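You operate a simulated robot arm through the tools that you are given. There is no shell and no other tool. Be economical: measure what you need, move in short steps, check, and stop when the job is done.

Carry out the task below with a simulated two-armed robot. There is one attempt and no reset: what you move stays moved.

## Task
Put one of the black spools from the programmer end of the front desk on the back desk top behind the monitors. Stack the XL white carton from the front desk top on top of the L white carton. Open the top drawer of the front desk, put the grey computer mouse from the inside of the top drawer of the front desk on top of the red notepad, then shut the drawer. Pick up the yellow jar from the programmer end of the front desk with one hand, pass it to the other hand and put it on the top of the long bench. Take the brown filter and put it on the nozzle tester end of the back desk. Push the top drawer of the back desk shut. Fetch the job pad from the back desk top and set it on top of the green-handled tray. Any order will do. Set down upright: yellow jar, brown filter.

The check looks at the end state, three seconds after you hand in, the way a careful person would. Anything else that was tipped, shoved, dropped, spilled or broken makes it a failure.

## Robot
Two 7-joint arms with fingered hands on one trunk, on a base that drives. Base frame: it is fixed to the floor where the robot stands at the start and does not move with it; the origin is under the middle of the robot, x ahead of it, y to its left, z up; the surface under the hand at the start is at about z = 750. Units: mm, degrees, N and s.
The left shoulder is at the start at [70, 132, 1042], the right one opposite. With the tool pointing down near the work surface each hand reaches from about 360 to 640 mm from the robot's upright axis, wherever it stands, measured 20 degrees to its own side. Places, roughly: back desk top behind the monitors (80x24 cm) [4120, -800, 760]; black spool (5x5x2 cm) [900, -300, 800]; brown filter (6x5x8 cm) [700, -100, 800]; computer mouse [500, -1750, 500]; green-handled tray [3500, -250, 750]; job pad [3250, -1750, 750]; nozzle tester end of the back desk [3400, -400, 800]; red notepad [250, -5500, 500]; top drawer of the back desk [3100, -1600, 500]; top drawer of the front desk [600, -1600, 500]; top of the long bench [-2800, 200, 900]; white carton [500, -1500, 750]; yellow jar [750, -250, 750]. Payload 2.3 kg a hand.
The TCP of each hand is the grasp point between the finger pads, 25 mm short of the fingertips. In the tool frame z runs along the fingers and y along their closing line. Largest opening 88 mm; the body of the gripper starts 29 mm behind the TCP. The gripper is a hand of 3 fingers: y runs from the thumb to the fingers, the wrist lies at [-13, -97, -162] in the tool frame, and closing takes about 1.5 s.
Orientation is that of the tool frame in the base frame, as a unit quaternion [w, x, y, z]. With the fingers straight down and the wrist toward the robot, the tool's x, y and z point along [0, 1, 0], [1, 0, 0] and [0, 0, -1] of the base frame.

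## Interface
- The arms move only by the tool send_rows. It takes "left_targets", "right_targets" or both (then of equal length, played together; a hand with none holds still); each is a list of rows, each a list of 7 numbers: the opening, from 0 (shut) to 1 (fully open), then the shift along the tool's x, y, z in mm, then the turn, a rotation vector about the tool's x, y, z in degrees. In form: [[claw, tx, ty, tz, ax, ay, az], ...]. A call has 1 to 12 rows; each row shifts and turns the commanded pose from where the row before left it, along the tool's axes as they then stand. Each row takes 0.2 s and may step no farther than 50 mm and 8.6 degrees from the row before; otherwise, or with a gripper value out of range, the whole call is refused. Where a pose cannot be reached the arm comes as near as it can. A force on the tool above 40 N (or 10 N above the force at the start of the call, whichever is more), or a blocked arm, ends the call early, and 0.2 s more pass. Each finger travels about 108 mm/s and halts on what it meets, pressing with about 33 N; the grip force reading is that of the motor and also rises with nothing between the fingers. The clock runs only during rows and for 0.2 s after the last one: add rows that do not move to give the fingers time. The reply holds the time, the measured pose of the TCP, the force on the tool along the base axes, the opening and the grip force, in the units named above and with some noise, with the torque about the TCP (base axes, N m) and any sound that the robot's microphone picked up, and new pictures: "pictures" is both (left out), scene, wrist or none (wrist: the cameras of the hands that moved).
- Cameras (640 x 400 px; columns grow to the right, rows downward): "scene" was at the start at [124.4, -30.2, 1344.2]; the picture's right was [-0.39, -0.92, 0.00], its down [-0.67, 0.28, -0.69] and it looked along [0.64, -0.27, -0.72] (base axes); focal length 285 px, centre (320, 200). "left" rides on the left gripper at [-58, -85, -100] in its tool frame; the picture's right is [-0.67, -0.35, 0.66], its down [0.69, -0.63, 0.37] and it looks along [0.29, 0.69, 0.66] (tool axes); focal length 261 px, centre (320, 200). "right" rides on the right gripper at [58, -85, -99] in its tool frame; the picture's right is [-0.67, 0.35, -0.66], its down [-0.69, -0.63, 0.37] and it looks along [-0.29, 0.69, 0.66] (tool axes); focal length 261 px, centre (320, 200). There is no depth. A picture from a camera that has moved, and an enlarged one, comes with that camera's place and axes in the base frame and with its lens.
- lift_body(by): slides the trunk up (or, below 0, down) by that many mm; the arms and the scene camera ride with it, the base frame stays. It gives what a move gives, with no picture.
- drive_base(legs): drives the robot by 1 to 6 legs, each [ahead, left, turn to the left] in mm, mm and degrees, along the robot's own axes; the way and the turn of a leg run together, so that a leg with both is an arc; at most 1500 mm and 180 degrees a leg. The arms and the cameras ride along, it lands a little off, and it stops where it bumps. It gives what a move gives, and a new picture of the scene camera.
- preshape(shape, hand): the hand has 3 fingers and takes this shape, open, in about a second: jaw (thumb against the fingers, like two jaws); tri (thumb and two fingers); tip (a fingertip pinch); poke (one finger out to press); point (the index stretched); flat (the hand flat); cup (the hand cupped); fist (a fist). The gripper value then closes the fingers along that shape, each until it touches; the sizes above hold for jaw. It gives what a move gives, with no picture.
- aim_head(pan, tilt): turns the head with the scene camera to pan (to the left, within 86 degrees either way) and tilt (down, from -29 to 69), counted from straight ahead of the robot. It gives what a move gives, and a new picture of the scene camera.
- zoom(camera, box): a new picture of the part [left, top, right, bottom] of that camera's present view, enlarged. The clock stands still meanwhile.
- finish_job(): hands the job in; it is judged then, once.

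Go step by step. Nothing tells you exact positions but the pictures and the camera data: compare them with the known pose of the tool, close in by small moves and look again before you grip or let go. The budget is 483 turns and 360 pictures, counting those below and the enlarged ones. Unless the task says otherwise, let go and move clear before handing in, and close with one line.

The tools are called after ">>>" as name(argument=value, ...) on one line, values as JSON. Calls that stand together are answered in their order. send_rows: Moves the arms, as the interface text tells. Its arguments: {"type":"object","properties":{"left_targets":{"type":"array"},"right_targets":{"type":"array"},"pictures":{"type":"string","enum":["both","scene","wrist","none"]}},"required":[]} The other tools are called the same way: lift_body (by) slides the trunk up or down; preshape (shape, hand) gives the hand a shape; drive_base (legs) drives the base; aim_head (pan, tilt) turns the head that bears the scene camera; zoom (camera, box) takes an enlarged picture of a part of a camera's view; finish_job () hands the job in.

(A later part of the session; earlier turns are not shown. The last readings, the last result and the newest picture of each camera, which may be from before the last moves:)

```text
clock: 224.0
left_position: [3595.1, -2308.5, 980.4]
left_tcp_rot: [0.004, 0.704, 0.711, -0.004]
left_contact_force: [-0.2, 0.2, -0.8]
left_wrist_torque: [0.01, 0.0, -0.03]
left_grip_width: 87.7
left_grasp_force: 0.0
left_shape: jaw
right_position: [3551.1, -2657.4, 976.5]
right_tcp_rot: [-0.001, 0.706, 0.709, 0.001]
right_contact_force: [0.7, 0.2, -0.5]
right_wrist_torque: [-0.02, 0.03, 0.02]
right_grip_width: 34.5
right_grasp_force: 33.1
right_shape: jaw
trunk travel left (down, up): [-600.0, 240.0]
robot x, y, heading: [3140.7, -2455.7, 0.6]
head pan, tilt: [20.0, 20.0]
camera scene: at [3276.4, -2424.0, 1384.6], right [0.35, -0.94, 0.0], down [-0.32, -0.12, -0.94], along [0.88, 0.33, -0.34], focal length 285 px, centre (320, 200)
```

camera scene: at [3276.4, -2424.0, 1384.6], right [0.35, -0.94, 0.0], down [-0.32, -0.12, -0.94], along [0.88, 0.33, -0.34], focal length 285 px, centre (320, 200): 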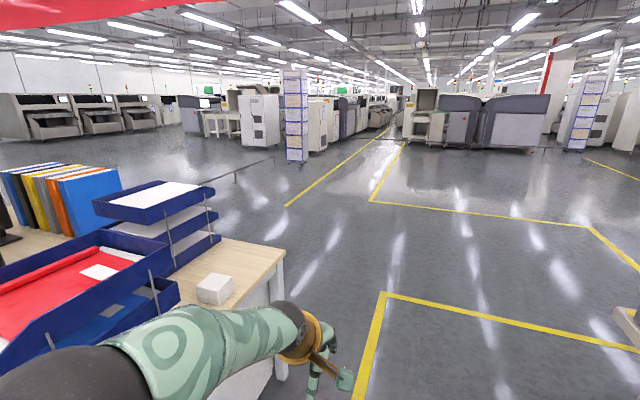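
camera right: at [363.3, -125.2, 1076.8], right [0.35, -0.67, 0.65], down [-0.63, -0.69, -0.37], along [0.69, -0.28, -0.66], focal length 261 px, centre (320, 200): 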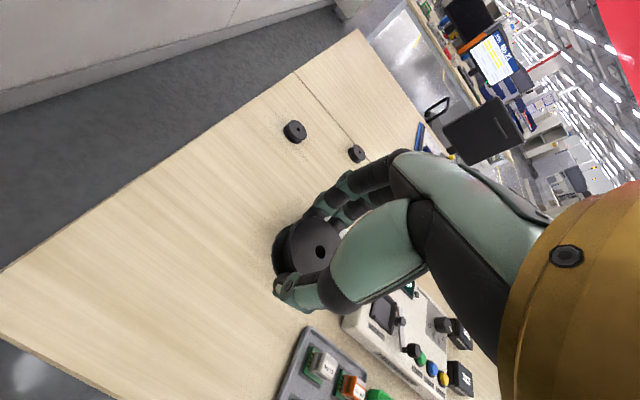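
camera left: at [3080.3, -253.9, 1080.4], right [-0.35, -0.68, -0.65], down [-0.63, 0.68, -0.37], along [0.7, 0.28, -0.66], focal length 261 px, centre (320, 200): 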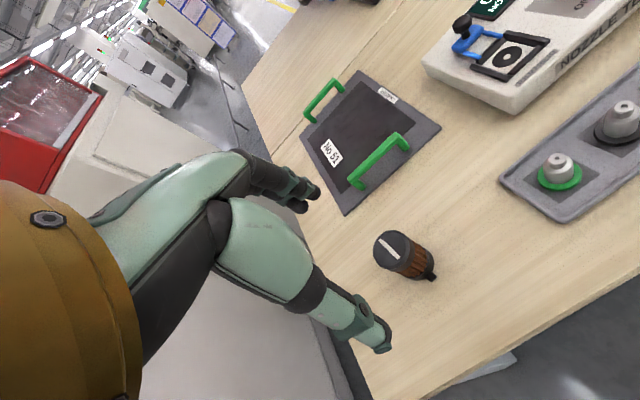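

>>> drive_base(legs=[[1450, 0, 0], [150, 0, 0], [0, 0, 90], [600, 0, 0]])

>>> aim_head(pan=45, tilt=30)

```text
clock: 239.0
left_position: [4557.1, -1386.0, 980.1]
left_tcp_rot: [0.005, -0.015, 1.0, 0.0]
left_contact_force: [0.2, 0.3, 0.4]
left_wrist_torque: [0.01, 0.01, -0.03]
left_grip_width: 87.8
left_grasp_force: 0.1
left_shape: jaw
right_position: [4908.3, -1420.5, 976.3]
right_tcp_rot: [-0.002, -0.014, 1.0, -0.001]
right_contact_force: [0.3, 0.1, -0.2]
right_wrist_torque: [0.03, 0.03, -0.02]
right_grip_width: 34.2
right_grasp_force: 33.2
right_shape: jaw
trunk travel left (down, up): [-600.0, 240.0]
robot x, y, heading: [4719.3, -1833.2, 91.8]
head pan, tilt: [20.0, 20.0]
camera scene: at [4681.4, -1700.6, 1384.8], right [0.93, 0.37, 0.0], down [0.13, -0.32, -0.94], along [-0.35, 0.87, -0.34], focal length 285 px, centre (320, 200)
```

scene: 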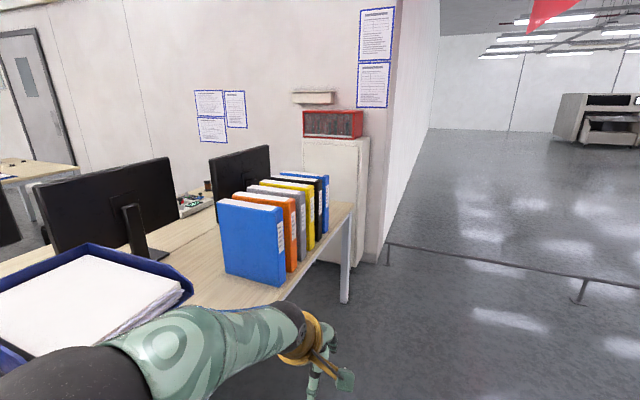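

```text
clock: 239.9
left_position: [4558.4, -1384.1, 980.0]
left_tcp_rot: [0.005, -0.016, 1.0, 0.0]
left_contact_force: [0.2, -0.5, 0.3]
left_wrist_torque: [0.02, 0.0, -0.04]
left_grip_width: 87.9
left_grasp_force: 0.0
left_shape: jaw
right_position: [4907.6, -1419.7, 975.6]
right_tcp_rot: [-0.002, -0.014, 1.0, 0.0]
right_contact_force: [-0.1, -0.6, -0.6]
right_wrist_torque: [0.03, 0.0, 0.0]
right_grip_width: 34.3
right_grasp_force: 33.1
right_shape: jaw
trunk travel left (down, up): [-600.0, 240.0]
robot x, y, heading: [4717.1, -1837.9, 91.8]
head pan, tilt: [45.0, 30.0]
camera scene: at [4650.1, -1724.5, 1368.7], right [0.69, 0.73, 0.0], down [0.36, -0.34, -0.87], along [-0.63, 0.59, -0.5], focal length 285 px, centre (320, 200)
```

scene: 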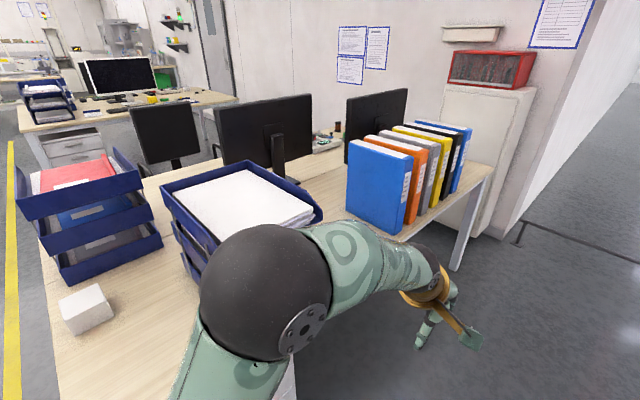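

Free space behind the monitors lies between the paper tray and the binders, near (4110, -1030). I'll raise the left hand for clearance and come around to face the desk.

>>> send_rows(left_targets=[[1, 0, -10, -40, 0, 0, 0], [1, 0, -10, -40, 0, 0, 0], [1, 0, -10, -40, 0, 0, 0], [1, 0, -10, -20, 0, 0, 0]], pictures="none")

>>> drive_base(legs=[[680, 0, 0], [0, 0, 88]])

>>> aim_head(pan=-5, tilt=40)

```text
clock: 240.9
left_position: [4558.3, -1426.0, 1121.6]
left_tcp_rot: [0.006, -0.018, 1.0, 0.0]
left_contact_force: [0.7, 0.2, 1.4]
left_wrist_torque: [0.01, 0.03, 0.01]
left_grip_width: 87.9
left_grasp_force: 0.1
left_shape: jaw
right_position: [4907.7, -1421.0, 975.9]
right_tcp_rot: [-0.002, -0.014, 1.0, 0.001]
right_contact_force: [0.6, -0.1, 0.2]
right_wrist_torque: [-0.01, -0.01, 0.02]
right_grip_width: 33.9
right_grasp_force: 32.8
right_shape: jaw
trunk travel left (down, up): [-600.0, 240.0]
robot x, y, heading: [4714.5, -1838.0, 91.6]
head pan, tilt: [45.0, 30.0]
```

```text
clock: 248.3
left_position: [4280.2, -1315.2, 1120.1]
left_tcp_rot: [-0.003, 0.709, -0.705, -0.003]
left_contact_force: [-1.3, 0.3, 0.3]
left_wrist_torque: [-0.02, 0.03, 0.0]
left_grip_width: 87.7
left_grasp_force: 0.0
left_shape: jaw
right_position: [4283.4, -964.0, 975.9]
right_tcp_rot: [0.001, 0.708, -0.706, 0.001]
right_contact_force: [1.8, -0.6, -0.2]
right_wrist_torque: [-0.04, 0.01, 0.03]
right_grip_width: 33.8
right_grasp_force: 32.7
right_shape: jaw
trunk travel left (down, up): [-600.0, 240.0]
robot x, y, heading: [4699.5, -1164.4, -179.9]
head pan, tilt: [45.0, 30.0]
camera scene: at [4582.7, -1229.9, 1368.7], right [-0.71, 0.71, 0.0], down [0.35, 0.35, -0.87], along [-0.61, -0.61, -0.5], focal length 285 px, centre (320, 200)
```

scene: 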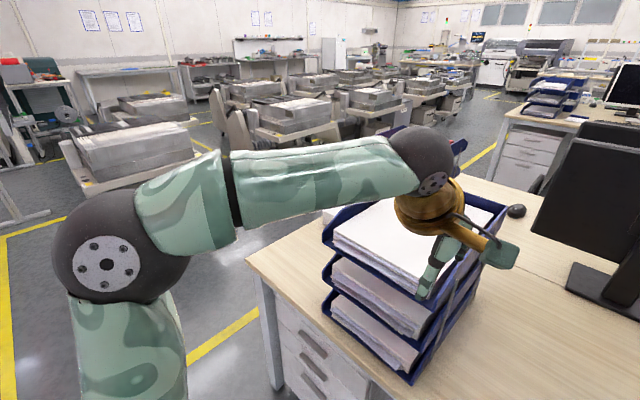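

```text
clock: 249.5
left_position: [4279.9, -1314.1, 1120.6]
left_tcp_rot: [-0.004, 0.709, -0.705, -0.003]
left_contact_force: [0.1, -0.3, -0.8]
left_wrist_torque: [0.03, 0.0, -0.01]
left_grip_width: 87.6
left_grasp_force: 0.1
left_shape: jaw
right_position: [4283.5, -964.9, 977.0]
right_tcp_rot: [0.0, 0.708, -0.707, 0.001]
right_contact_force: [2.1, 0.3, -0.4]
right_wrist_torque: [0.02, 0.02, 0.02]
right_grip_width: 34.0
right_grasp_force: 32.7
right_shape: jaw
trunk travel left (down, up): [-600.0, 240.0]
robot x, y, heading: [4694.6, -1167.1, -179.9]
head pan, tilt: [-5.0, 40.0]
camera scene: at [4561.8, -1158.6, 1353.4], right [0.08, 1.0, 0.0], down [0.64, -0.05, -0.77], along [-0.76, 0.06, -0.64], focal length 285 px, centre (320, 200)
```

scene: 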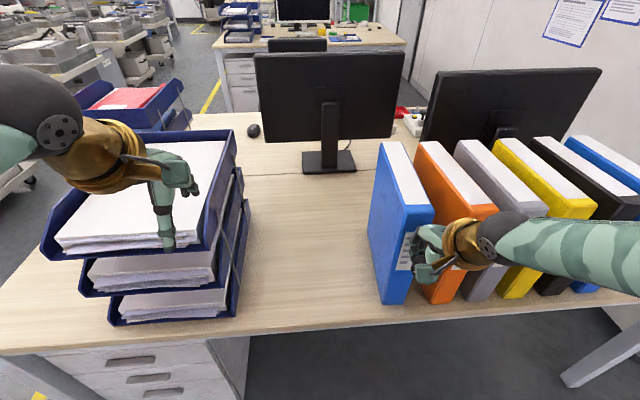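

The right hand is right at the face of the blue binder. I'll back off straight away and check it.

>>> drive_base(legs=[[-120, 0, 0]])

>>> aim_head(pan=-10, tilt=40)

```text
clock: 250.8
left_position: [4396.6, -1315.4, 1119.6]
left_tcp_rot: [-0.005, 0.709, -0.705, -0.003]
left_contact_force: [0.0, 0.2, -0.6]
left_wrist_torque: [-0.03, 0.0, 0.03]
left_grip_width: 87.8
left_grasp_force: 0.0
left_shape: jaw
right_position: [4399.9, -964.3, 975.3]
right_tcp_rot: [0.001, 0.708, -0.706, 0.002]
right_contact_force: [0.6, -0.2, 0.2]
right_wrist_torque: [0.0, 0.0, 0.0]
right_grip_width: 34.1
right_grasp_force: 32.9
right_shape: jaw
trunk travel left (down, up): [-600.0, 240.0]
robot x, y, heading: [4812.8, -1165.1, -179.9]
head pan, tilt: [-5.0, 40.0]
camera scene: at [4678.0, -1158.1, 1353.1], right [0.08, 1.0, 0.0], down [0.64, -0.05, -0.76], along [-0.76, 0.06, -0.64], focal length 285 px, centre (320, 200)
```

scene: 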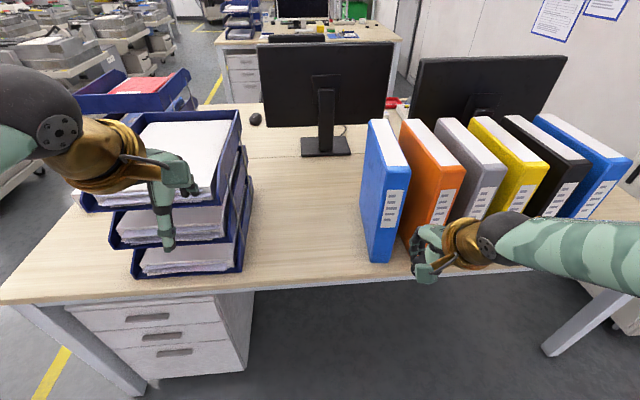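

```text
clock: 251.4
left_position: [4398.5, -1313.4, 1120.7]
left_tcp_rot: [-0.003, 0.709, -0.705, -0.004]
left_contact_force: [0.0, 0.2, 0.6]
left_wrist_torque: [-0.01, -0.01, 0.01]
left_grip_width: 87.9
left_grasp_force: 0.0
left_shape: jaw
right_position: [4402.3, -964.7, 976.4]
right_tcp_rot: [0.001, 0.707, -0.707, 0.0]
right_contact_force: [-0.6, -0.2, -0.5]
right_wrist_torque: [0.01, 0.0, -0.01]
right_grip_width: 33.9
right_grasp_force: 33.1
right_shape: jaw
trunk travel left (down, up): [-600.0, 240.0]
robot x, y, heading: [4814.4, -1163.5, -180.0]
head pan, tilt: [-10.0, 40.0]
camera scene: at [4681.3, -1150.7, 1353.3], right [0.17, 0.99, 0.0], down [0.63, -0.11, -0.77], along [-0.75, 0.13, -0.64], focal length 285 px, centre (320, 200)
```

scene: 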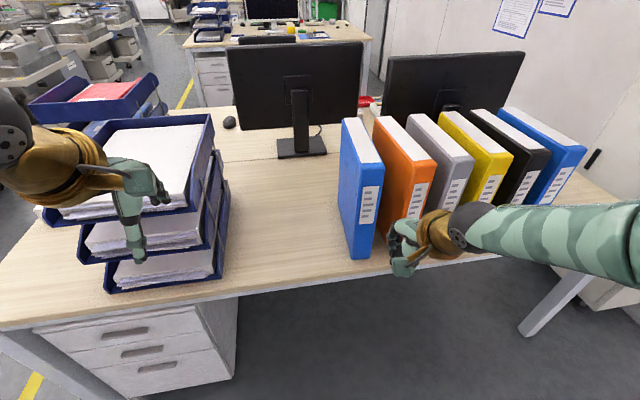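

>>> send_rows(right_targets=[[0, 0, 0, -40, 0, 0, 0], [0, 0, 0, -40, 0, 0, 0], [0, 0, 0, -40, 0, 0, 0]], pictures="none")

>>> zoom(camera="scene", box=[280, 90, 600, 290])

```text
clock: 252.2
left_position: [4398.2, -1315.1, 1121.0]
left_tcp_rot: [-0.004, 0.709, -0.705, -0.004]
left_contact_force: [0.0, 0.1, 0.2]
left_wrist_torque: [0.0, 0.01, 0.04]
left_grip_width: 87.9
left_grasp_force: 0.0
left_shape: jaw
right_position: [4401.3, -964.0, 986.7]
right_tcp_rot: [0.001, 0.707, -0.707, 0.001]
right_contact_force: [-0.4, -0.4, -0.1]
right_wrist_torque: [0.03, 0.01, -0.01]
right_grip_width: 34.0
right_grasp_force: 33.4
right_shape: jaw
right hand out of reach, approached as far as the arm can: row 1, 2, 3
trunk travel left (down, up): [-600.0, 240.0]
robot x, y, heading: [4812.5, -1167.1, -179.7]
head pan, tilt: [-10.0, 40.0]
```

```text
2.00 times, centred on (440, 190) of scene
camera zoom: at [4680.9, -1150.7, 1353.3], right [0.17, 0.99, 0.0], down [0.63, -0.11, -0.77], along [-0.75, 0.13, -0.64], focal length 570 px, centre (80, 220)
```

zoom: 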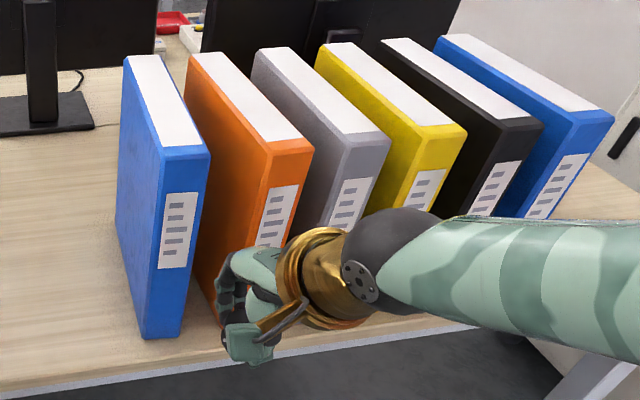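

The blue binder looks at most slightly turned; I'll leave it alone. Free space for the spool is between the tray stack and the binders, about (4125, -1090). I'll shift left, then go forward.

>>> drive_base(legs=[[0, 120, 0], [190, 0, 0]])

>>> send_rows(right_targets=[[0, 0, 30, 0, 0, 0, 0], [0, 0, 30, 0, 0, 0, 0], [0, 0, 25, 0, 0, 0, 0], [0, 0, 0, 0, 0, 0, 0]], pictures="both")

```text
clock: 254.6
left_position: [4210.4, -1436.1, 1121.5]
left_tcp_rot: [-0.002, 0.709, -0.705, -0.005]
left_contact_force: [-0.4, 0.3, -0.4]
left_wrist_torque: [-0.01, -0.01, 0.01]
left_grip_width: 87.7
left_grasp_force: 0.1
left_shape: jaw
right_position: [4212.9, -1085.4, 986.4]
right_tcp_rot: [0.002, 0.709, -0.705, 0.001]
right_contact_force: [-0.5, -0.2, -1.5]
right_wrist_torque: [0.0, 0.02, 0.02]
right_grip_width: 33.8
right_grasp_force: 33.1
right_shape: jaw
trunk travel left (down, up): [-600.0, 240.0]
robot x, y, heading: [4624.5, -1287.2, -179.8]
head pan, tilt: [-10.0, 40.0]
camera scene: at [4493.7, -1271.6, 1353.5], right [0.17, 0.99, 0.0], down [0.63, -0.11, -0.77], along [-0.76, 0.13, -0.64], focal length 285 px, centre (320, 200)
```

scene: 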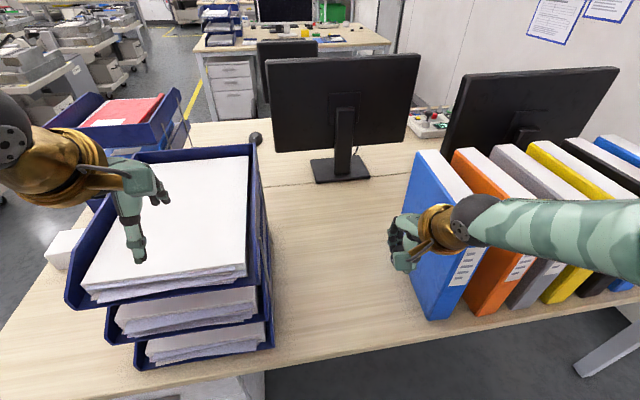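

```text
clock: 255.6
left_position: [4208.7, -1436.2, 1120.9]
left_tcp_rot: [-0.003, 0.709, -0.705, -0.003]
left_contact_force: [-0.1, -0.1, 0.0]
left_wrist_torque: [0.01, 0.02, 0.01]
left_grip_width: 87.5
left_grasp_force: 0.2
left_shape: jaw
right_position: [4128.1, -1085.5, 987.0]
right_tcp_rot: [0.001, 0.708, -0.706, 0.001]
right_contact_force: [-0.2, 0.4, 0.0]
right_wrist_torque: [0.01, -0.03, -0.01]
right_grip_width: 33.8
right_grasp_force: 32.9
right_shape: jaw
trunk travel left (down, up): [-600.0, 240.0]
robot x, y, heading: [4627.5, -1287.1, -179.7]
head pan, tilt: [-10.0, 40.0]
camera scene: at [4492.5, -1271.7, 1353.4], right [0.17, 0.99, 0.0], down [0.63, -0.11, -0.77], along [-0.76, 0.13, -0.64], focal length 285 px, centre (320, 200)
camera right: at [4212.7, -1143.7, 1087.4], right [-0.35, 0.67, 0.65], down [0.63, 0.69, -0.37], along [-0.7, 0.28, -0.66], focal length 261 px, centre (320, 200)
```

scene: 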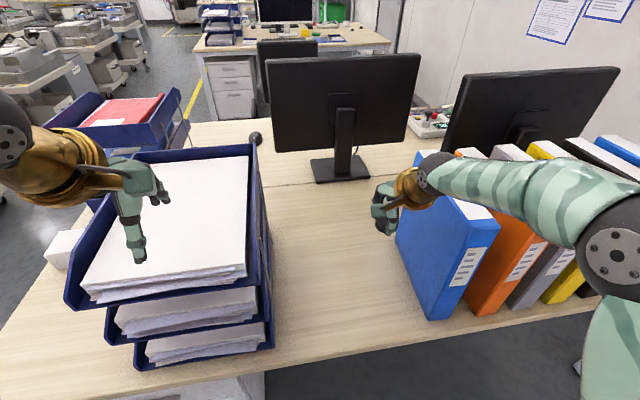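
right: 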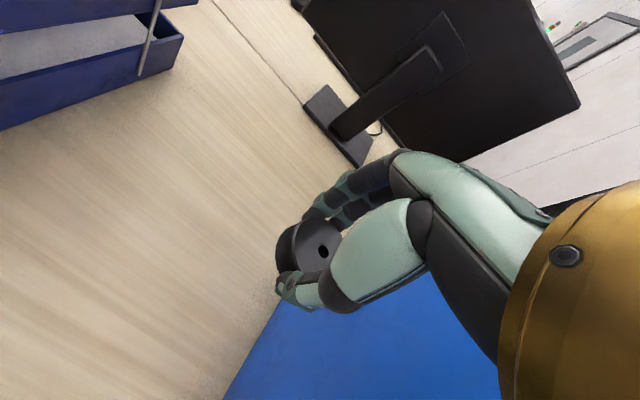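

The forearm would come close to the binders when lowering, so I'll shift 50 mm left toward the middle of the gap.

>>> drive_base(legs=[[0, 50, 0]])

>>> send_rows(right_targets=[[0, 0, 0, 35, 0, 0, 0], [0, 0, 0, 35, 0, 0, 0], [0, 0, 0, 30, 0, 0, 0], [0, 0, 0, 0, 0, 0, 0]], pictures="both")

```text
clock: 256.5
left_position: [4209.5, -1481.3, 1120.7]
left_tcp_rot: [-0.002, 0.71, -0.704, -0.003]
left_contact_force: [0.7, -0.3, 0.0]
left_wrist_torque: [-0.01, -0.02, 0.0]
left_grip_width: 87.8
left_grasp_force: 0.0
left_shape: jaw
right_position: [4127.8, -1131.8, 984.6]
right_tcp_rot: [0.003, 0.708, -0.706, 0.003]
right_contact_force: [-0.1, 0.5, -0.4]
right_wrist_torque: [0.0, 0.04, 0.0]
right_grip_width: 33.7
right_grasp_force: 32.7
right_shape: jaw
trunk travel left (down, up): [-600.0, 240.0]
robot x, y, heading: [4625.5, -1337.4, -179.9]
head pan, tilt: [-10.0, 40.0]
camera scene: at [4491.9, -1316.6, 1353.2], right [0.17, 0.99, 0.0], down [0.63, -0.11, -0.77], along [-0.75, 0.13, -0.64], focal length 285 px, centre (320, 200)
```

scene: 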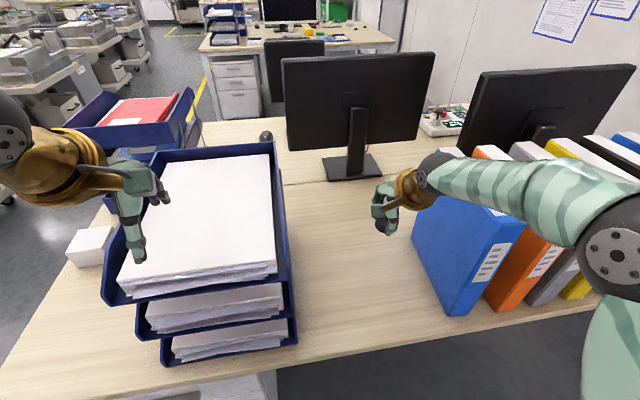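

```text
clock: 257.5
left_position: [4209.1, -1485.1, 1121.4]
left_tcp_rot: [-0.004, 0.71, -0.704, -0.004]
left_contact_force: [-0.3, -0.3, -0.3]
left_wrist_torque: [-0.01, -0.02, 0.01]
left_grip_width: 87.8
left_grasp_force: 0.0
left_shape: jaw
right_position: [4128.4, -1135.6, 885.7]
right_tcp_rot: [0.002, 0.707, -0.707, 0.001]
right_contact_force: [0.1, 0.1, 0.3]
right_wrist_torque: [0.0, 0.04, -0.01]
right_grip_width: 33.7
right_grasp_force: 32.9
right_shape: jaw
trunk travel left (down, up): [-600.0, 240.0]
robot x, y, heading: [4625.7, -1337.8, -179.7]
head pan, tilt: [-10.0, 40.0]
camera scene: at [4492.3, -1320.8, 1353.3], right [0.17, 0.99, 0.0], down [0.63, -0.11, -0.77], along [-0.75, 0.13, -0.64], focal length 285 px, centre (320, 200)
camera right: at [4213.0, -1192.6, 986.9], right [-0.35, 0.67, 0.65], down [0.63, 0.69, -0.37], along [-0.69, 0.28, -0.66], focal length 261 px, centre (320, 200)
```

scene: 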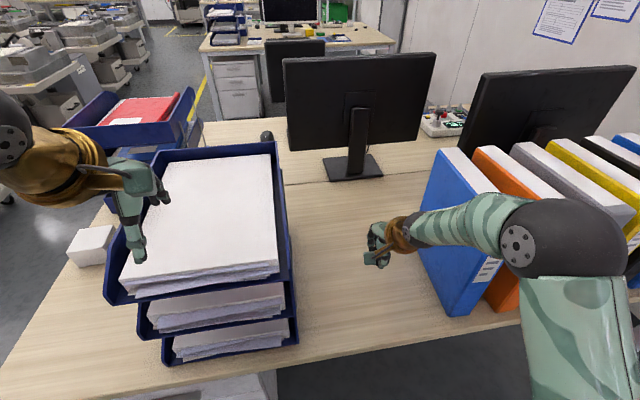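
right: 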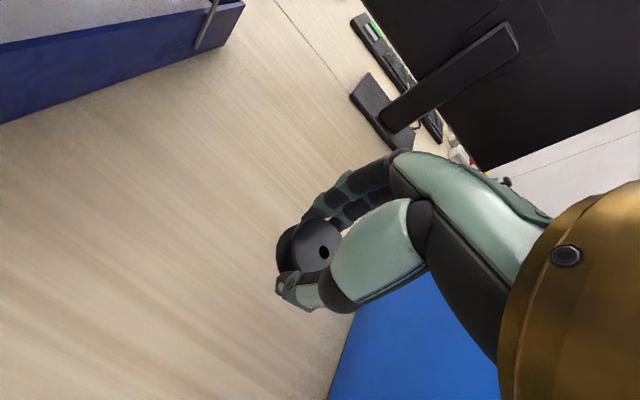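

>>> send_rows(right_targets=[[0, 0, 0, 30, 0, 0, 0], [0, 0, 0, 30, 0, 0, 0], [0, 0, 0, 25, 0, 0, 0], [0, 0, 0, 12, 0, 0, 0], [0, 0, 0, 5, 0, 0, 0], [0, 0, 0, 0, 0, 0, 0]], pictures="both")

```text
clock: 258.9
left_position: [4208.0, -1485.0, 1120.9]
left_tcp_rot: [-0.004, 0.71, -0.704, -0.004]
left_contact_force: [0.1, 0.4, 0.9]
left_wrist_torque: [-0.01, -0.04, 0.04]
left_grip_width: 87.8
left_grasp_force: 0.1
left_shape: jaw
right_position: [4129.8, -1135.5, 785.0]
right_tcp_rot: [0.002, 0.708, -0.706, 0.001]
right_contact_force: [0.7, 0.1, -0.8]
right_wrist_torque: [-0.04, -0.04, 0.02]
right_grip_width: 33.6
right_grasp_force: 33.0
right_shape: jaw
trunk travel left (down, up): [-600.0, 240.0]
robot x, y, heading: [4626.6, -1336.3, -179.8]
head pan, tilt: [-10.0, 40.0]
camera scene: at [4492.0, -1321.2, 1353.3], right [0.17, 0.99, 0.0], down [0.63, -0.11, -0.77], along [-0.75, 0.13, -0.64], focal length 285 px, centre (320, 200)
camera right: at [4213.5, -1193.7, 884.9], right [-0.35, 0.67, 0.65], down [0.63, 0.69, -0.37], along [-0.69, 0.28, -0.66], focal length 261 px, centre (320, 200)
```

scene: 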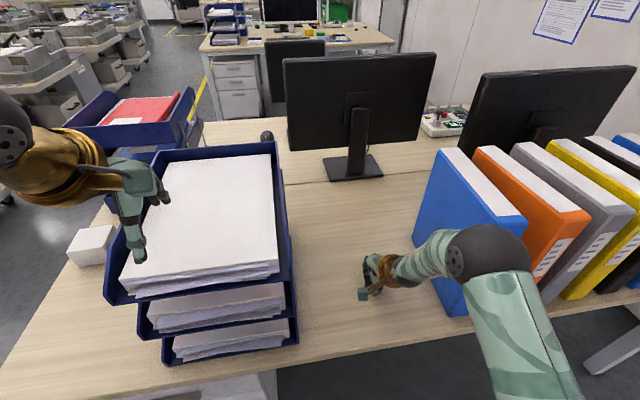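
right: 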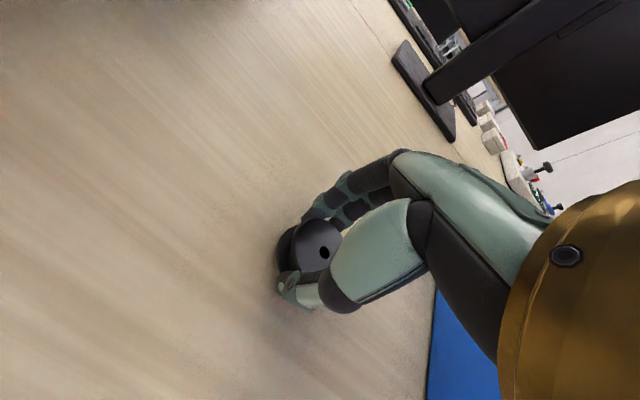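

>>> send_rows(right_targets=[[0, 0, 0, 3, 0, 0, 0], [0, 0, 0, 3, 0, 0, 0], [0, 0, 0, 0, 0, 0, 0]], pictures="none")

>>> send_rows(right_targets=[[0, 0, 0, 2, 0, 0, 0], [0, 0, 0, 0, 0, 0, 0]], pictures="none")

```text
clock: 259.7
left_position: [4208.9, -1485.0, 1121.2]
left_tcp_rot: [-0.003, 0.709, -0.705, -0.004]
left_contact_force: [-0.1, 0.7, 0.2]
left_wrist_torque: [-0.01, 0.0, 0.03]
left_grip_width: 87.7
left_grasp_force: 0.1
left_shape: jaw
right_position: [4128.3, -1136.5, 778.2]
right_tcp_rot: [0.001, 0.707, -0.707, 0.001]
right_contact_force: [-0.4, -1.0, 0.1]
right_wrist_torque: [0.01, 0.01, 0.01]
right_grip_width: 33.8
right_grasp_force: 33.6
right_shape: jaw
trunk travel left (down, up): [-600.0, 240.0]
robot x, y, heading: [4626.6, -1333.8, -179.9]
head pan, tilt: [-10.0, 40.0]
```

```text
clock: 260.3
left_position: [4209.5, -1485.7, 1120.0]
left_tcp_rot: [-0.004, 0.71, -0.704, -0.004]
left_contact_force: [-0.2, 0.3, -0.1]
left_wrist_torque: [-0.03, -0.01, 0.05]
left_grip_width: 87.6
left_grasp_force: 0.1
left_shape: jaw
right_position: [4127.5, -1137.5, 777.1]
right_tcp_rot: [0.002, 0.708, -0.706, 0.001]
right_contact_force: [0.4, 0.4, 3.0]
right_wrist_torque: [0.05, 0.04, 0.02]
right_grip_width: 33.7
right_grasp_force: 32.3
right_shape: jaw
trunk travel left (down, up): [-600.0, 240.0]
robot x, y, heading: [4624.7, -1337.2, -179.9]
head pan, tilt: [-10.0, 40.0]
```

Contact with the desk top. Opening and rising straight up.

>>> send_rows(right_targets=[[0.3, 0, 0, 0, 0, 0, 0], [0.6, 0, 0, 0, 0, 0, 0], [0.9, 0, 0, 0, 0, 0, 0], [0.9, 0, 0, 0, 0, 0, 0], [0.9, 0, 0, -15, 0, 0, 0], [0.9, 0, 0, -35, 0, 0, 0], [0.9, 0, 0, -40, 0, 0, 0], [0.9, 0, 0, -40, 0, 0, 0], [0.9, 0, 0, -40, 0, 0, 0], [0.9, 0, -15, -30, 0, 0, 0]], pictures="scene")

```text
clock: 262.5
left_position: [4210.2, -1484.4, 1122.1]
left_tcp_rot: [-0.004, 0.71, -0.705, -0.004]
left_contact_force: [0.4, 0.4, -0.3]
left_wrist_torque: [0.01, 0.01, -0.05]
left_grip_width: 88.0
left_grasp_force: 0.0
left_shape: jaw
right_position: [4144.1, -1135.3, 977.6]
right_tcp_rot: [0.001, 0.708, -0.707, 0.002]
right_contact_force: [0.1, 0.6, 0.0]
right_wrist_torque: [0.01, -0.01, 0.0]
right_grip_width: 79.2
right_grasp_force: 0.0
right_shape: jaw
trunk travel left (down, up): [-600.0, 240.0]
robot x, y, heading: [4625.0, -1333.7, -179.8]
head pan, tilt: [-10.0, 40.0]
camera scene: at [4493.7, -1321.5, 1353.4], right [0.17, 0.99, 0.0], down [0.63, -0.11, -0.77], along [-0.76, 0.13, -0.64], focal length 285 px, centre (320, 200)
```

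scene: 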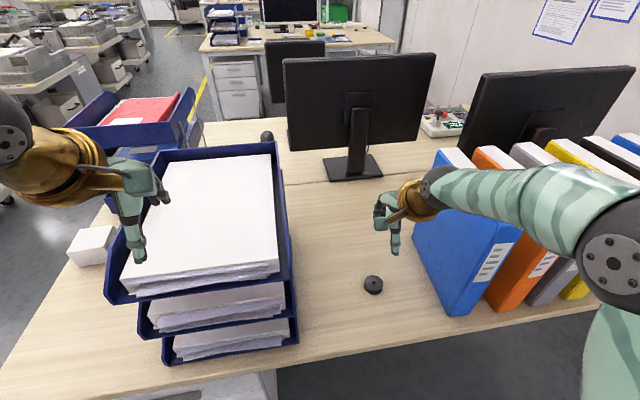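

The spool rests behind the monitor. Backing off and driving around to the front of the back desk for the drawer and job pad.

>>> drive_base(legs=[[-320, 0, 0], [0, 1150, 0], [1450, 0, 0], [1400, 0, 0], [0, 0, -179]])

>>> aim_head(pan=30, tilt=30)

```text
clock: 290.8
left_position: [2519.0, -2360.5, 1120.7]
left_tcp_rot: [0.004, 0.698, 0.716, -0.004]
left_contact_force: [0.0, 0.6, 0.3]
left_wrist_torque: [-0.01, 0.03, 0.01]
left_grip_width: 87.7
left_grasp_force: 0.0
left_shape: jaw
right_position: [2591.4, -2709.8, 976.7]
right_tcp_rot: [-0.001, 0.701, 0.714, 0.002]
right_contact_force: [-0.1, 0.4, -0.2]
right_wrist_torque: [0.02, -0.02, 0.0]
right_grip_width: 79.3
right_grasp_force: 0.1
right_shape: jaw
trunk travel left (down, up): [-600.0, 240.0]
robot x, y, heading: [2106.1, -2518.7, 1.4]
head pan, tilt: [-10.0, 40.0]
camera scene: at [2239.9, -2527.4, 1353.3], right [-0.15, -0.99, 0.0], down [-0.64, 0.1, -0.77], along [0.76, -0.12, -0.64], focal length 285 px, centre (320, 200)
```

scene: 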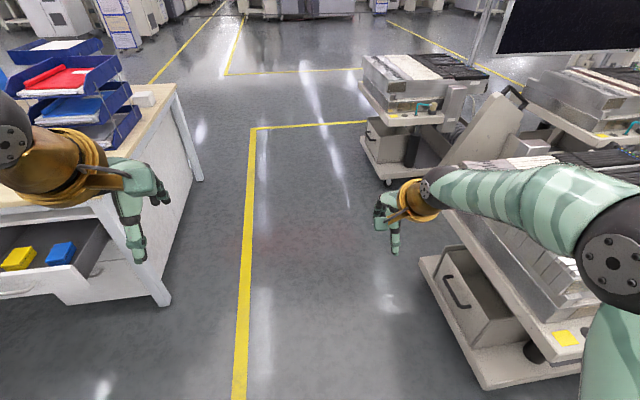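

```text
clock: 291.9
left_position: [2519.6, -2360.9, 1121.5]
left_tcp_rot: [0.005, 0.699, 0.715, -0.004]
left_contact_force: [0.1, 1.0, 0.3]
left_wrist_torque: [0.0, 0.02, 0.03]
left_grip_width: 87.6
left_grasp_force: 0.1
left_shape: jaw
right_position: [2591.7, -2710.7, 976.0]
right_tcp_rot: [-0.001, 0.7, 0.714, 0.001]
right_contact_force: [0.8, -0.1, 0.5]
right_wrist_torque: [0.01, 0.0, 0.01]
right_grip_width: 78.9
right_grasp_force: 0.1
right_shape: jaw
trunk travel left (down, up): [-600.0, 240.0]
robot x, y, heading: [2106.9, -2517.0, 1.5]
head pan, tilt: [30.0, 30.0]
camera scene: at [2233.3, -2467.7, 1368.6], right [0.52, -0.86, 0.0], down [-0.43, -0.26, -0.87], along [0.74, 0.45, -0.5], focal length 285 px, centre (320, 200)
```

scene: 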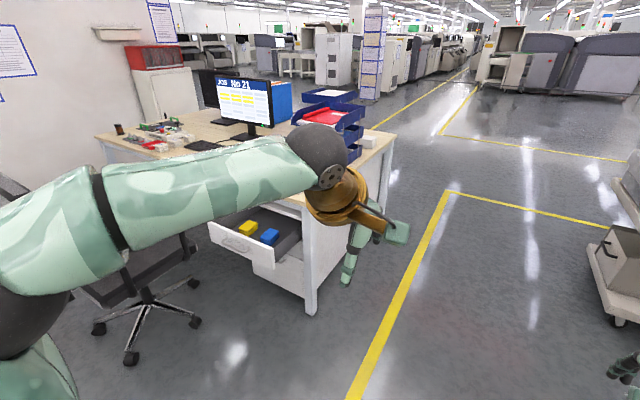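

The drawer of the back desk is open about 200 mm, the job pad is above it on the desk corner. I'll move in front of the drawer.

>>> drive_base(legs=[[180, 700, -1.5]])

>>> aim_head(pan=10, tilt=45)

```text
clock: 295.8
left_position: [2694.2, -1664.5, 1121.3]
left_tcp_rot: [0.004, 0.703, 0.711, -0.004]
left_contact_force: [0.4, -0.1, 0.4]
left_wrist_torque: [0.02, -0.02, 0.0]
left_grip_width: 87.8
left_grasp_force: 0.0
left_shape: jaw
right_position: [2761.2, -2014.7, 977.5]
right_tcp_rot: [-0.001, 0.705, 0.709, 0.001]
right_contact_force: [0.2, 0.3, -0.3]
right_wrist_torque: [0.01, 0.01, -0.01]
right_grip_width: 79.1
right_grasp_force: 0.0
right_shape: jaw
trunk travel left (down, up): [-600.0, 240.0]
robot x, y, heading: [2277.3, -1813.8, 0.3]
head pan, tilt: [30.0, 30.0]
camera scene: at [2405.6, -1766.7, 1368.7], right [0.51, -0.86, 0.0], down [-0.43, -0.25, -0.87], along [0.75, 0.44, -0.5], focal length 285 px, centre (320, 200)
```

scene: 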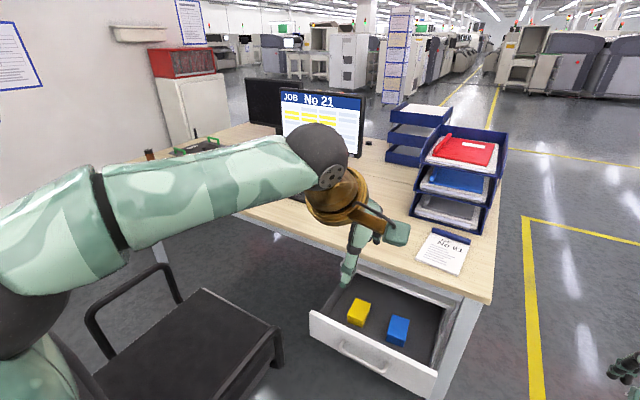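

```text
clock: 296.6
left_position: [2692.2, -1662.1, 1120.6]
left_tcp_rot: [0.004, 0.703, 0.711, -0.004]
left_contact_force: [0.2, 0.5, 0.6]
left_wrist_torque: [0.04, -0.02, -0.02]
left_grip_width: 87.5
left_grasp_force: 0.1
left_shape: jaw
right_position: [2762.9, -2012.7, 976.8]
right_tcp_rot: [-0.001, 0.706, 0.709, 0.001]
right_contact_force: [-0.7, -0.1, 0.7]
right_wrist_torque: [0.03, -0.04, 0.02]
right_grip_width: 78.8
right_grasp_force: 0.0
right_shape: jaw
trunk travel left (down, up): [-600.0, 240.0]
robot x, y, heading: [2278.0, -1810.2, 0.3]
head pan, tilt: [10.0, 45.0]
camera scene: at [2407.7, -1797.1, 1346.1], right [0.18, -0.98, 0.0], down [-0.7, -0.13, -0.71], along [0.7, 0.13, -0.71], focal length 285 px, centre (320, 200)
```

scene: 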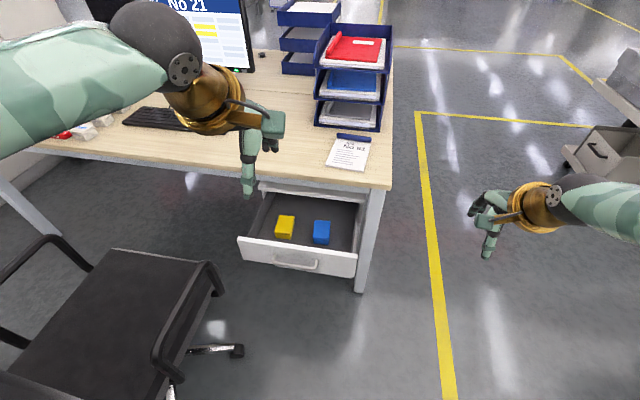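

The drawer front is at x≈2917, spanning y -1440 to -1817. I'll lower the trunk, close the left hand, and bring it down in front of the drawer face.

>>> lift_body(by=-270)

>>> send_rows(left_targets=[[0, 5, 0, 40, 0, 0, 0], [0, 5, 0, 40, 0, 0, 0], [0, 5, 0, 40, 0, 0, 0], [0, 5, 0, 40, 0, 0, 0], [0, 5, 0, 40, 0, 0, 0], [0, 5, 0, 40, 0, 0, 0], [0, 0, 0, 40, 0, 0, 0], [0, 0, 0, 40, 0, 0, 0], [0, 0, 0, 20, 0, 0, 0], [0, 0, 0, 0, 0, 0, 0]], pictures="both")

```text
clock: 299.4
left_position: [2692.7, -1664.7, 851.3]
left_tcp_rot: [0.003, 0.704, 0.71, -0.004]
left_contact_force: [0.1, -0.1, 0.2]
left_wrist_torque: [-0.02, 0.01, 0.01]
left_grip_width: 87.4
left_grasp_force: 0.1
left_shape: jaw
right_position: [2760.2, -2014.6, 707.1]
right_tcp_rot: [-0.001, 0.706, 0.708, 0.002]
right_contact_force: [0.0, 0.2, 0.0]
right_wrist_torque: [0.0, -0.01, -0.01]
right_grip_width: 79.3
right_grasp_force: 0.1
right_shape: jaw
trunk travel left (down, up): [-330.0, 510.0]
robot x, y, heading: [2279.0, -1817.0, 0.6]
head pan, tilt: [10.0, 45.0]
```

```text
clock: 301.6
left_position: [2693.8, -1635.6, 510.2]
left_tcp_rot: [0.004, 0.703, 0.711, -0.004]
left_contact_force: [0.3, 0.9, 0.2]
left_wrist_torque: [0.03, 0.0, -0.02]
left_grip_width: 0.0
left_grasp_force: 33.2
left_shape: jaw
right_position: [2762.7, -2014.5, 707.1]
right_tcp_rot: [-0.001, 0.705, 0.709, 0.001]
right_contact_force: [0.5, 0.1, -0.4]
right_wrist_torque: [-0.01, 0.0, 0.03]
right_grip_width: 79.2
right_grasp_force: 0.0
right_shape: jaw
trunk travel left (down, up): [-330.0, 510.0]
robot x, y, heading: [2276.5, -1813.0, 0.4]
head pan, tilt: [10.0, 45.0]
camera scene: at [2407.7, -1797.3, 1076.0], right [0.18, -0.98, 0.0], down [-0.7, -0.13, -0.71], along [0.7, 0.13, -0.71], focal length 285 px, centre (320, 200)
camera left: at [2609.7, -1693.9, 609.0], right [-0.34, -0.68, -0.65], down [-0.64, 0.68, -0.37], along [0.69, 0.29, -0.66], focal length 261 px, centre (320, 200)
```

scene: 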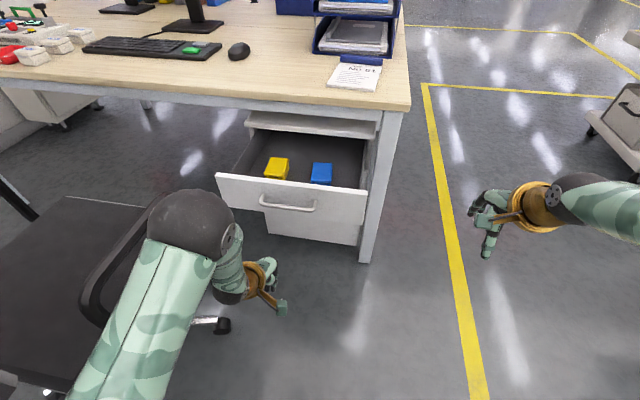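
left: 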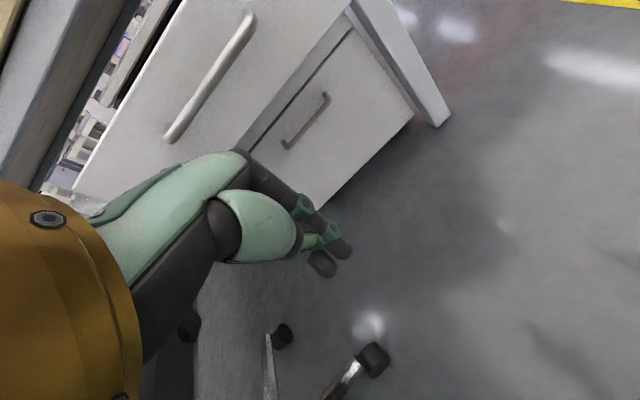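

The drawer face is x≈2917, z 487–599, with the handle at its centre. I'll push right of the handle with the closed hand.

>>> send_rows(left_targets=[[0, -40, 0, 0, 0, 0, 0], [0, -40, 0, 0, 0, 0, 0], [0, -30, 0, 0, 0, 0, 0], [0, 0, 0, 0, 0, 0, 0]], pictures="none")

>>> drive_base(legs=[[160, 0, 0]])

>>> send_rows(left_targets=[[0, 0, 15, 0, 0, 0, 0], [0, 0, 15, 0, 0, 0, 0], [0, 0, 15, 0, 0, 0, 0], [0, 0, 15, 0, 0, 0, 0], [0, 0, 0, 0, 0, 0, 0]], pictures="both")

```text
clock: 302.6
left_position: [2695.0, -1746.3, 511.3]
left_tcp_rot: [0.004, 0.704, 0.71, -0.003]
left_contact_force: [0.1, -0.5, -0.3]
left_wrist_torque: [-0.01, 0.02, -0.02]
left_grip_width: 0.1
left_grasp_force: 32.9
left_shape: jaw
right_position: [2760.9, -2013.1, 705.3]
right_tcp_rot: [-0.001, 0.705, 0.709, 0.002]
right_contact_force: [0.7, -0.7, -0.4]
right_wrist_torque: [0.02, 0.02, 0.01]
right_grip_width: 79.2
right_grasp_force: 0.1
right_shape: jaw
trunk travel left (down, up): [-330.0, 510.0]
robot x, y, heading: [2276.6, -1814.2, 0.3]
head pan, tilt: [10.0, 45.0]
```

```text
clock: 304.0
left_position: [2853.7, -1745.1, 511.3]
left_tcp_rot: [0.004, 0.704, 0.71, -0.003]
left_contact_force: [0.0, 0.1, -0.3]
left_wrist_torque: [0.02, -0.01, -0.03]
left_grip_width: 0.0
left_grasp_force: 33.0
left_shape: jaw
right_position: [2920.0, -2011.7, 705.1]
right_tcp_rot: [-0.001, 0.705, 0.709, 0.001]
right_contact_force: [0.0, 0.5, 0.5]
right_wrist_torque: [0.02, 0.03, 0.04]
right_grip_width: 78.8
right_grasp_force: 0.1
right_shape: jaw
trunk travel left (down, up): [-330.0, 510.0]
robot x, y, heading: [2434.9, -1812.7, 0.4]
head pan, tilt: [10.0, 45.0]
camera scene: at [2566.0, -1796.0, 1076.0], right [0.18, -0.98, 0.0], down [-0.7, -0.13, -0.71], along [0.69, 0.13, -0.71], focal length 285 px, centre (320, 200)
```

scene: 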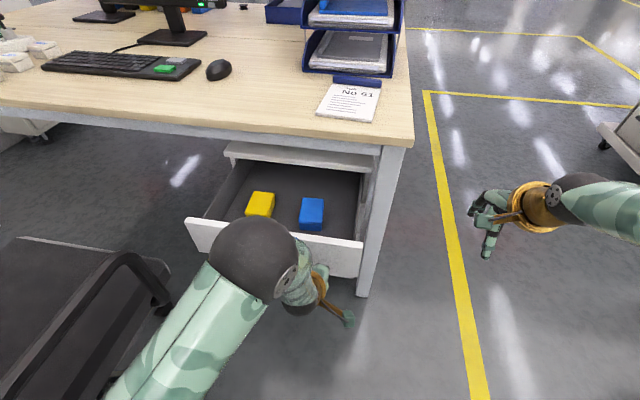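

```text
clock: 305.2
left_position: [2912.5, -1744.4, 511.9]
left_tcp_rot: [0.004, 0.704, 0.711, -0.004]
left_contact_force: [0.3, -0.1, 0.7]
left_wrist_torque: [-0.01, 0.03, 0.03]
left_grip_width: 0.3
left_grasp_force: 32.9
left_shape: jaw
right_position: [2917.4, -2012.8, 706.4]
right_tcp_rot: [-0.001, 0.704, 0.71, 0.001]
right_contact_force: [0.9, 0.8, 0.4]
right_wrist_torque: [0.03, 0.01, 0.02]
right_grip_width: 79.1
right_grasp_force: 0.0
right_shape: jaw
trunk travel left (down, up): [-330.0, 510.0]
robot x, y, heading: [2434.6, -1811.4, 0.3]
head pan, tilt: [10.0, 45.0]
camera scene: at [2565.5, -1796.0, 1076.0], right [0.18, -0.98, 0.0], down [-0.7, -0.13, -0.71], along [0.7, 0.13, -0.71], focal length 285 px, centre (320, 200)
camera left: at [2829.2, -1801.9, 610.4], right [-0.34, -0.68, -0.65], down [-0.64, 0.68, -0.37], along [0.69, 0.29, -0.66], focal length 261 px, centre (320, 200)
```

scene: 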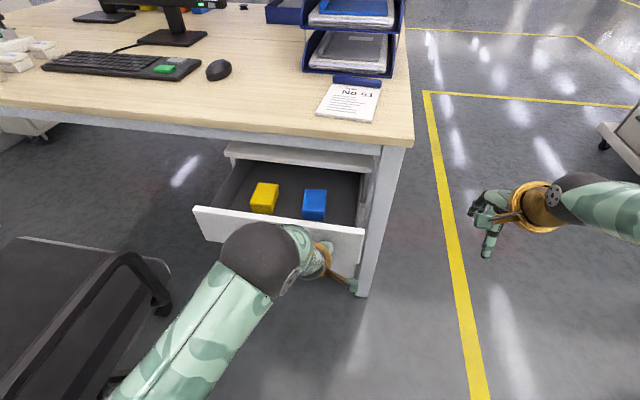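
left: 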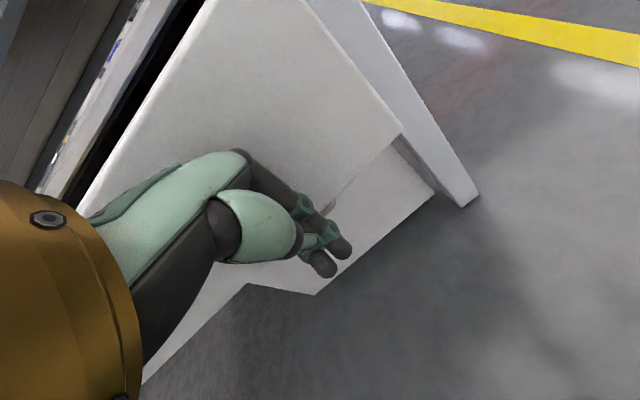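

The drawer is sliding in easily. Continuing the push.

>>> send_rows(left_targets=[[0, 0, 15, 0, 0, 0, 0], [0, 0, 15, 0, 0, 0, 0], [0, 0, 15, 0, 0, 0, 0], [0, 0, 15, 0, 0, 0, 0], [0, 0, 15, 0, 0, 0, 0], [0, 0, 15, 0, 0, 0, 0], [0, 0, 0, 0, 0, 0, 0]], pictures="both")

```text
clock: 306.8
left_position: [2996.6, -1743.6, 512.3]
left_tcp_rot: [0.004, 0.702, 0.712, -0.004]
left_contact_force: [0.2, -0.8, 0.3]
left_wrist_torque: [0.02, -0.04, -0.02]
left_grip_width: 0.0
left_grasp_force: 33.2
left_shape: jaw
left hand out of reach, approached as far as the arm can: row 3
right_position: [2921.1, -2012.4, 706.0]
right_tcp_rot: [-0.002, 0.705, 0.709, 0.002]
right_contact_force: [-0.7, -0.2, 0.5]
right_wrist_torque: [0.02, 0.02, -0.02]
right_grip_width: 78.9
right_grasp_force: 0.1
right_shape: jaw
trunk travel left (down, up): [-330.0, 510.0]
robot x, y, heading: [2431.3, -1811.9, 0.3]
head pan, tilt: [10.0, 45.0]
camera scene: at [2565.5, -1796.1, 1076.0], right [0.18, -0.98, 0.0], down [-0.7, -0.13, -0.71], along [0.7, 0.13, -0.71], focal length 285 px, centre (320, 200)
camera left: at [2914.2, -1801.6, 611.2], right [-0.34, -0.68, -0.65], down [-0.64, 0.67, -0.37], along [0.69, 0.29, -0.66], focal length 261 px, centre (320, 200)
```

scene: 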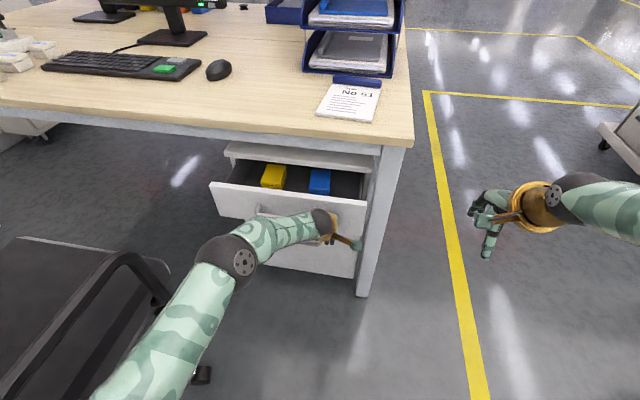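
left: 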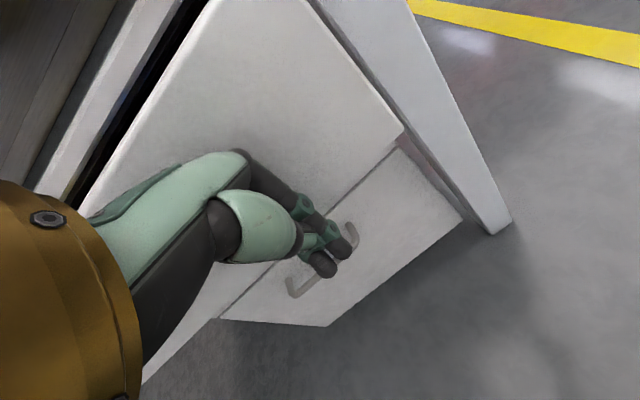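

>>> drive_base(legs=[[60, 0, 0]])

>>> send_rows(left_targets=[[0, 0, 8, 0, 0, 0, 0], [0, 0, 8, 0, 0, 0, 0], [0, 0, 8, 0, 0, 0, 0], [0, 0, 0, 0, 0, 0, 0]], pictures="both")

```text
clock: 307.8
left_position: [3058.7, -1744.4, 511.7]
left_tcp_rot: [0.004, 0.704, 0.71, -0.004]
left_contact_force: [-0.1, 0.8, -0.1]
left_wrist_torque: [0.01, 0.01, -0.02]
left_grip_width: 0.0
left_grasp_force: 33.2
left_shape: jaw
right_position: [2980.0, -2011.7, 705.6]
right_tcp_rot: [-0.001, 0.705, 0.709, 0.001]
right_contact_force: [-0.4, 0.1, 0.4]
right_wrist_torque: [0.0, 0.04, -0.02]
right_grip_width: 79.0
right_grasp_force: 0.1
right_shape: jaw
trunk travel left (down, up): [-330.0, 510.0]
robot x, y, heading: [2494.1, -1811.7, 0.4]
head pan, tilt: [10.0, 45.0]
camera scene: at [2626.3, -1795.6, 1075.9], right [0.18, -0.98, 0.0], down [-0.7, -0.13, -0.71], along [0.69, 0.13, -0.71], focal length 285 px, centre (320, 200)
```

scene: 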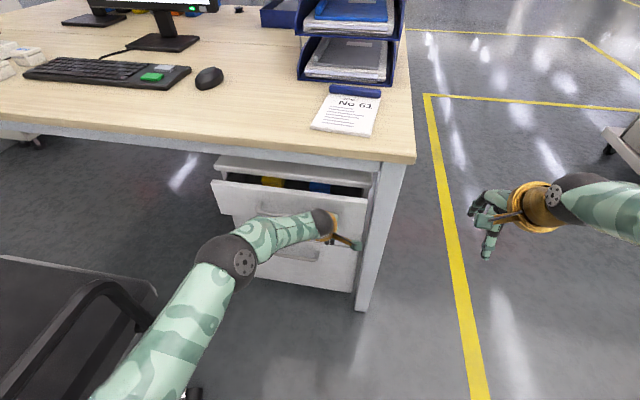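

```text
clock: 308.8
left_position: [3078.0, -1741.8, 510.1]
left_tcp_rot: [0.004, 0.704, 0.71, -0.004]
left_contact_force: [-1.3, -0.3, -0.5]
left_wrist_torque: [0.02, -0.11, 0.02]
left_grip_width: 0.0
left_grasp_force: 33.8
left_shape: jaw
left hand out of reach, approached as far as the arm can: row 3
right_position: [2978.8, -2011.9, 706.0]
right_tcp_rot: [-0.002, 0.705, 0.709, 0.001]
right_contact_force: [-0.5, -1.2, -0.3]
right_wrist_torque: [0.03, -0.03, 0.01]
right_grip_width: 78.8
right_grasp_force: 0.1
right_shape: jaw
trunk travel left (down, up): [-330.0, 510.0]
robot x, y, heading: [2494.0, -1814.5, 0.4]
head pan, tilt: [10.0, 45.0]
camera scene: at [2625.4, -1795.7, 1076.0], right [0.18, -0.98, 0.0], down [-0.7, -0.13, -0.71], along [0.7, 0.13, -0.71], focal length 285 px, centre (320, 200)
camera left: at [2994.0, -1799.1, 609.2], right [-0.34, -0.68, -0.65], down [-0.64, 0.68, -0.37], along [0.69, 0.29, -0.66], focal length 261 px, centre (320, 200)
```

scene: 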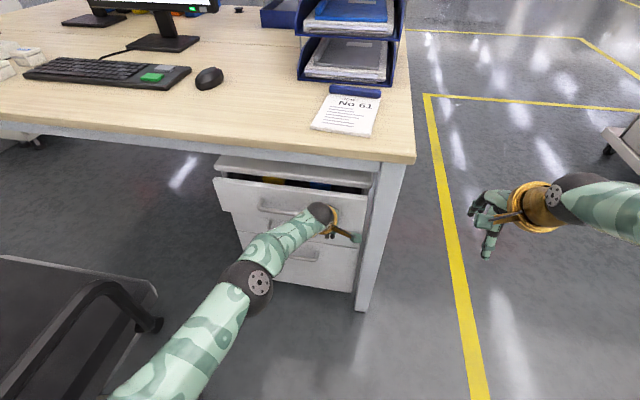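
left: 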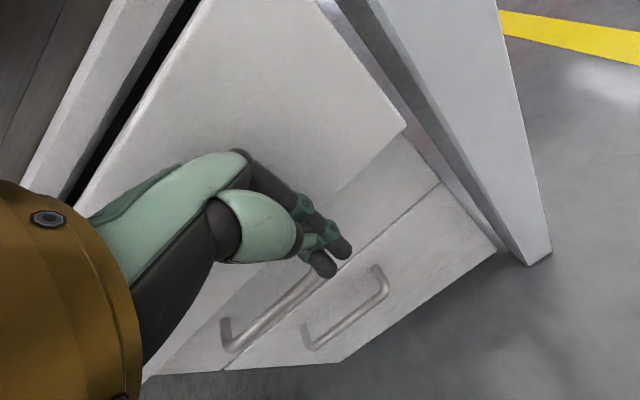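

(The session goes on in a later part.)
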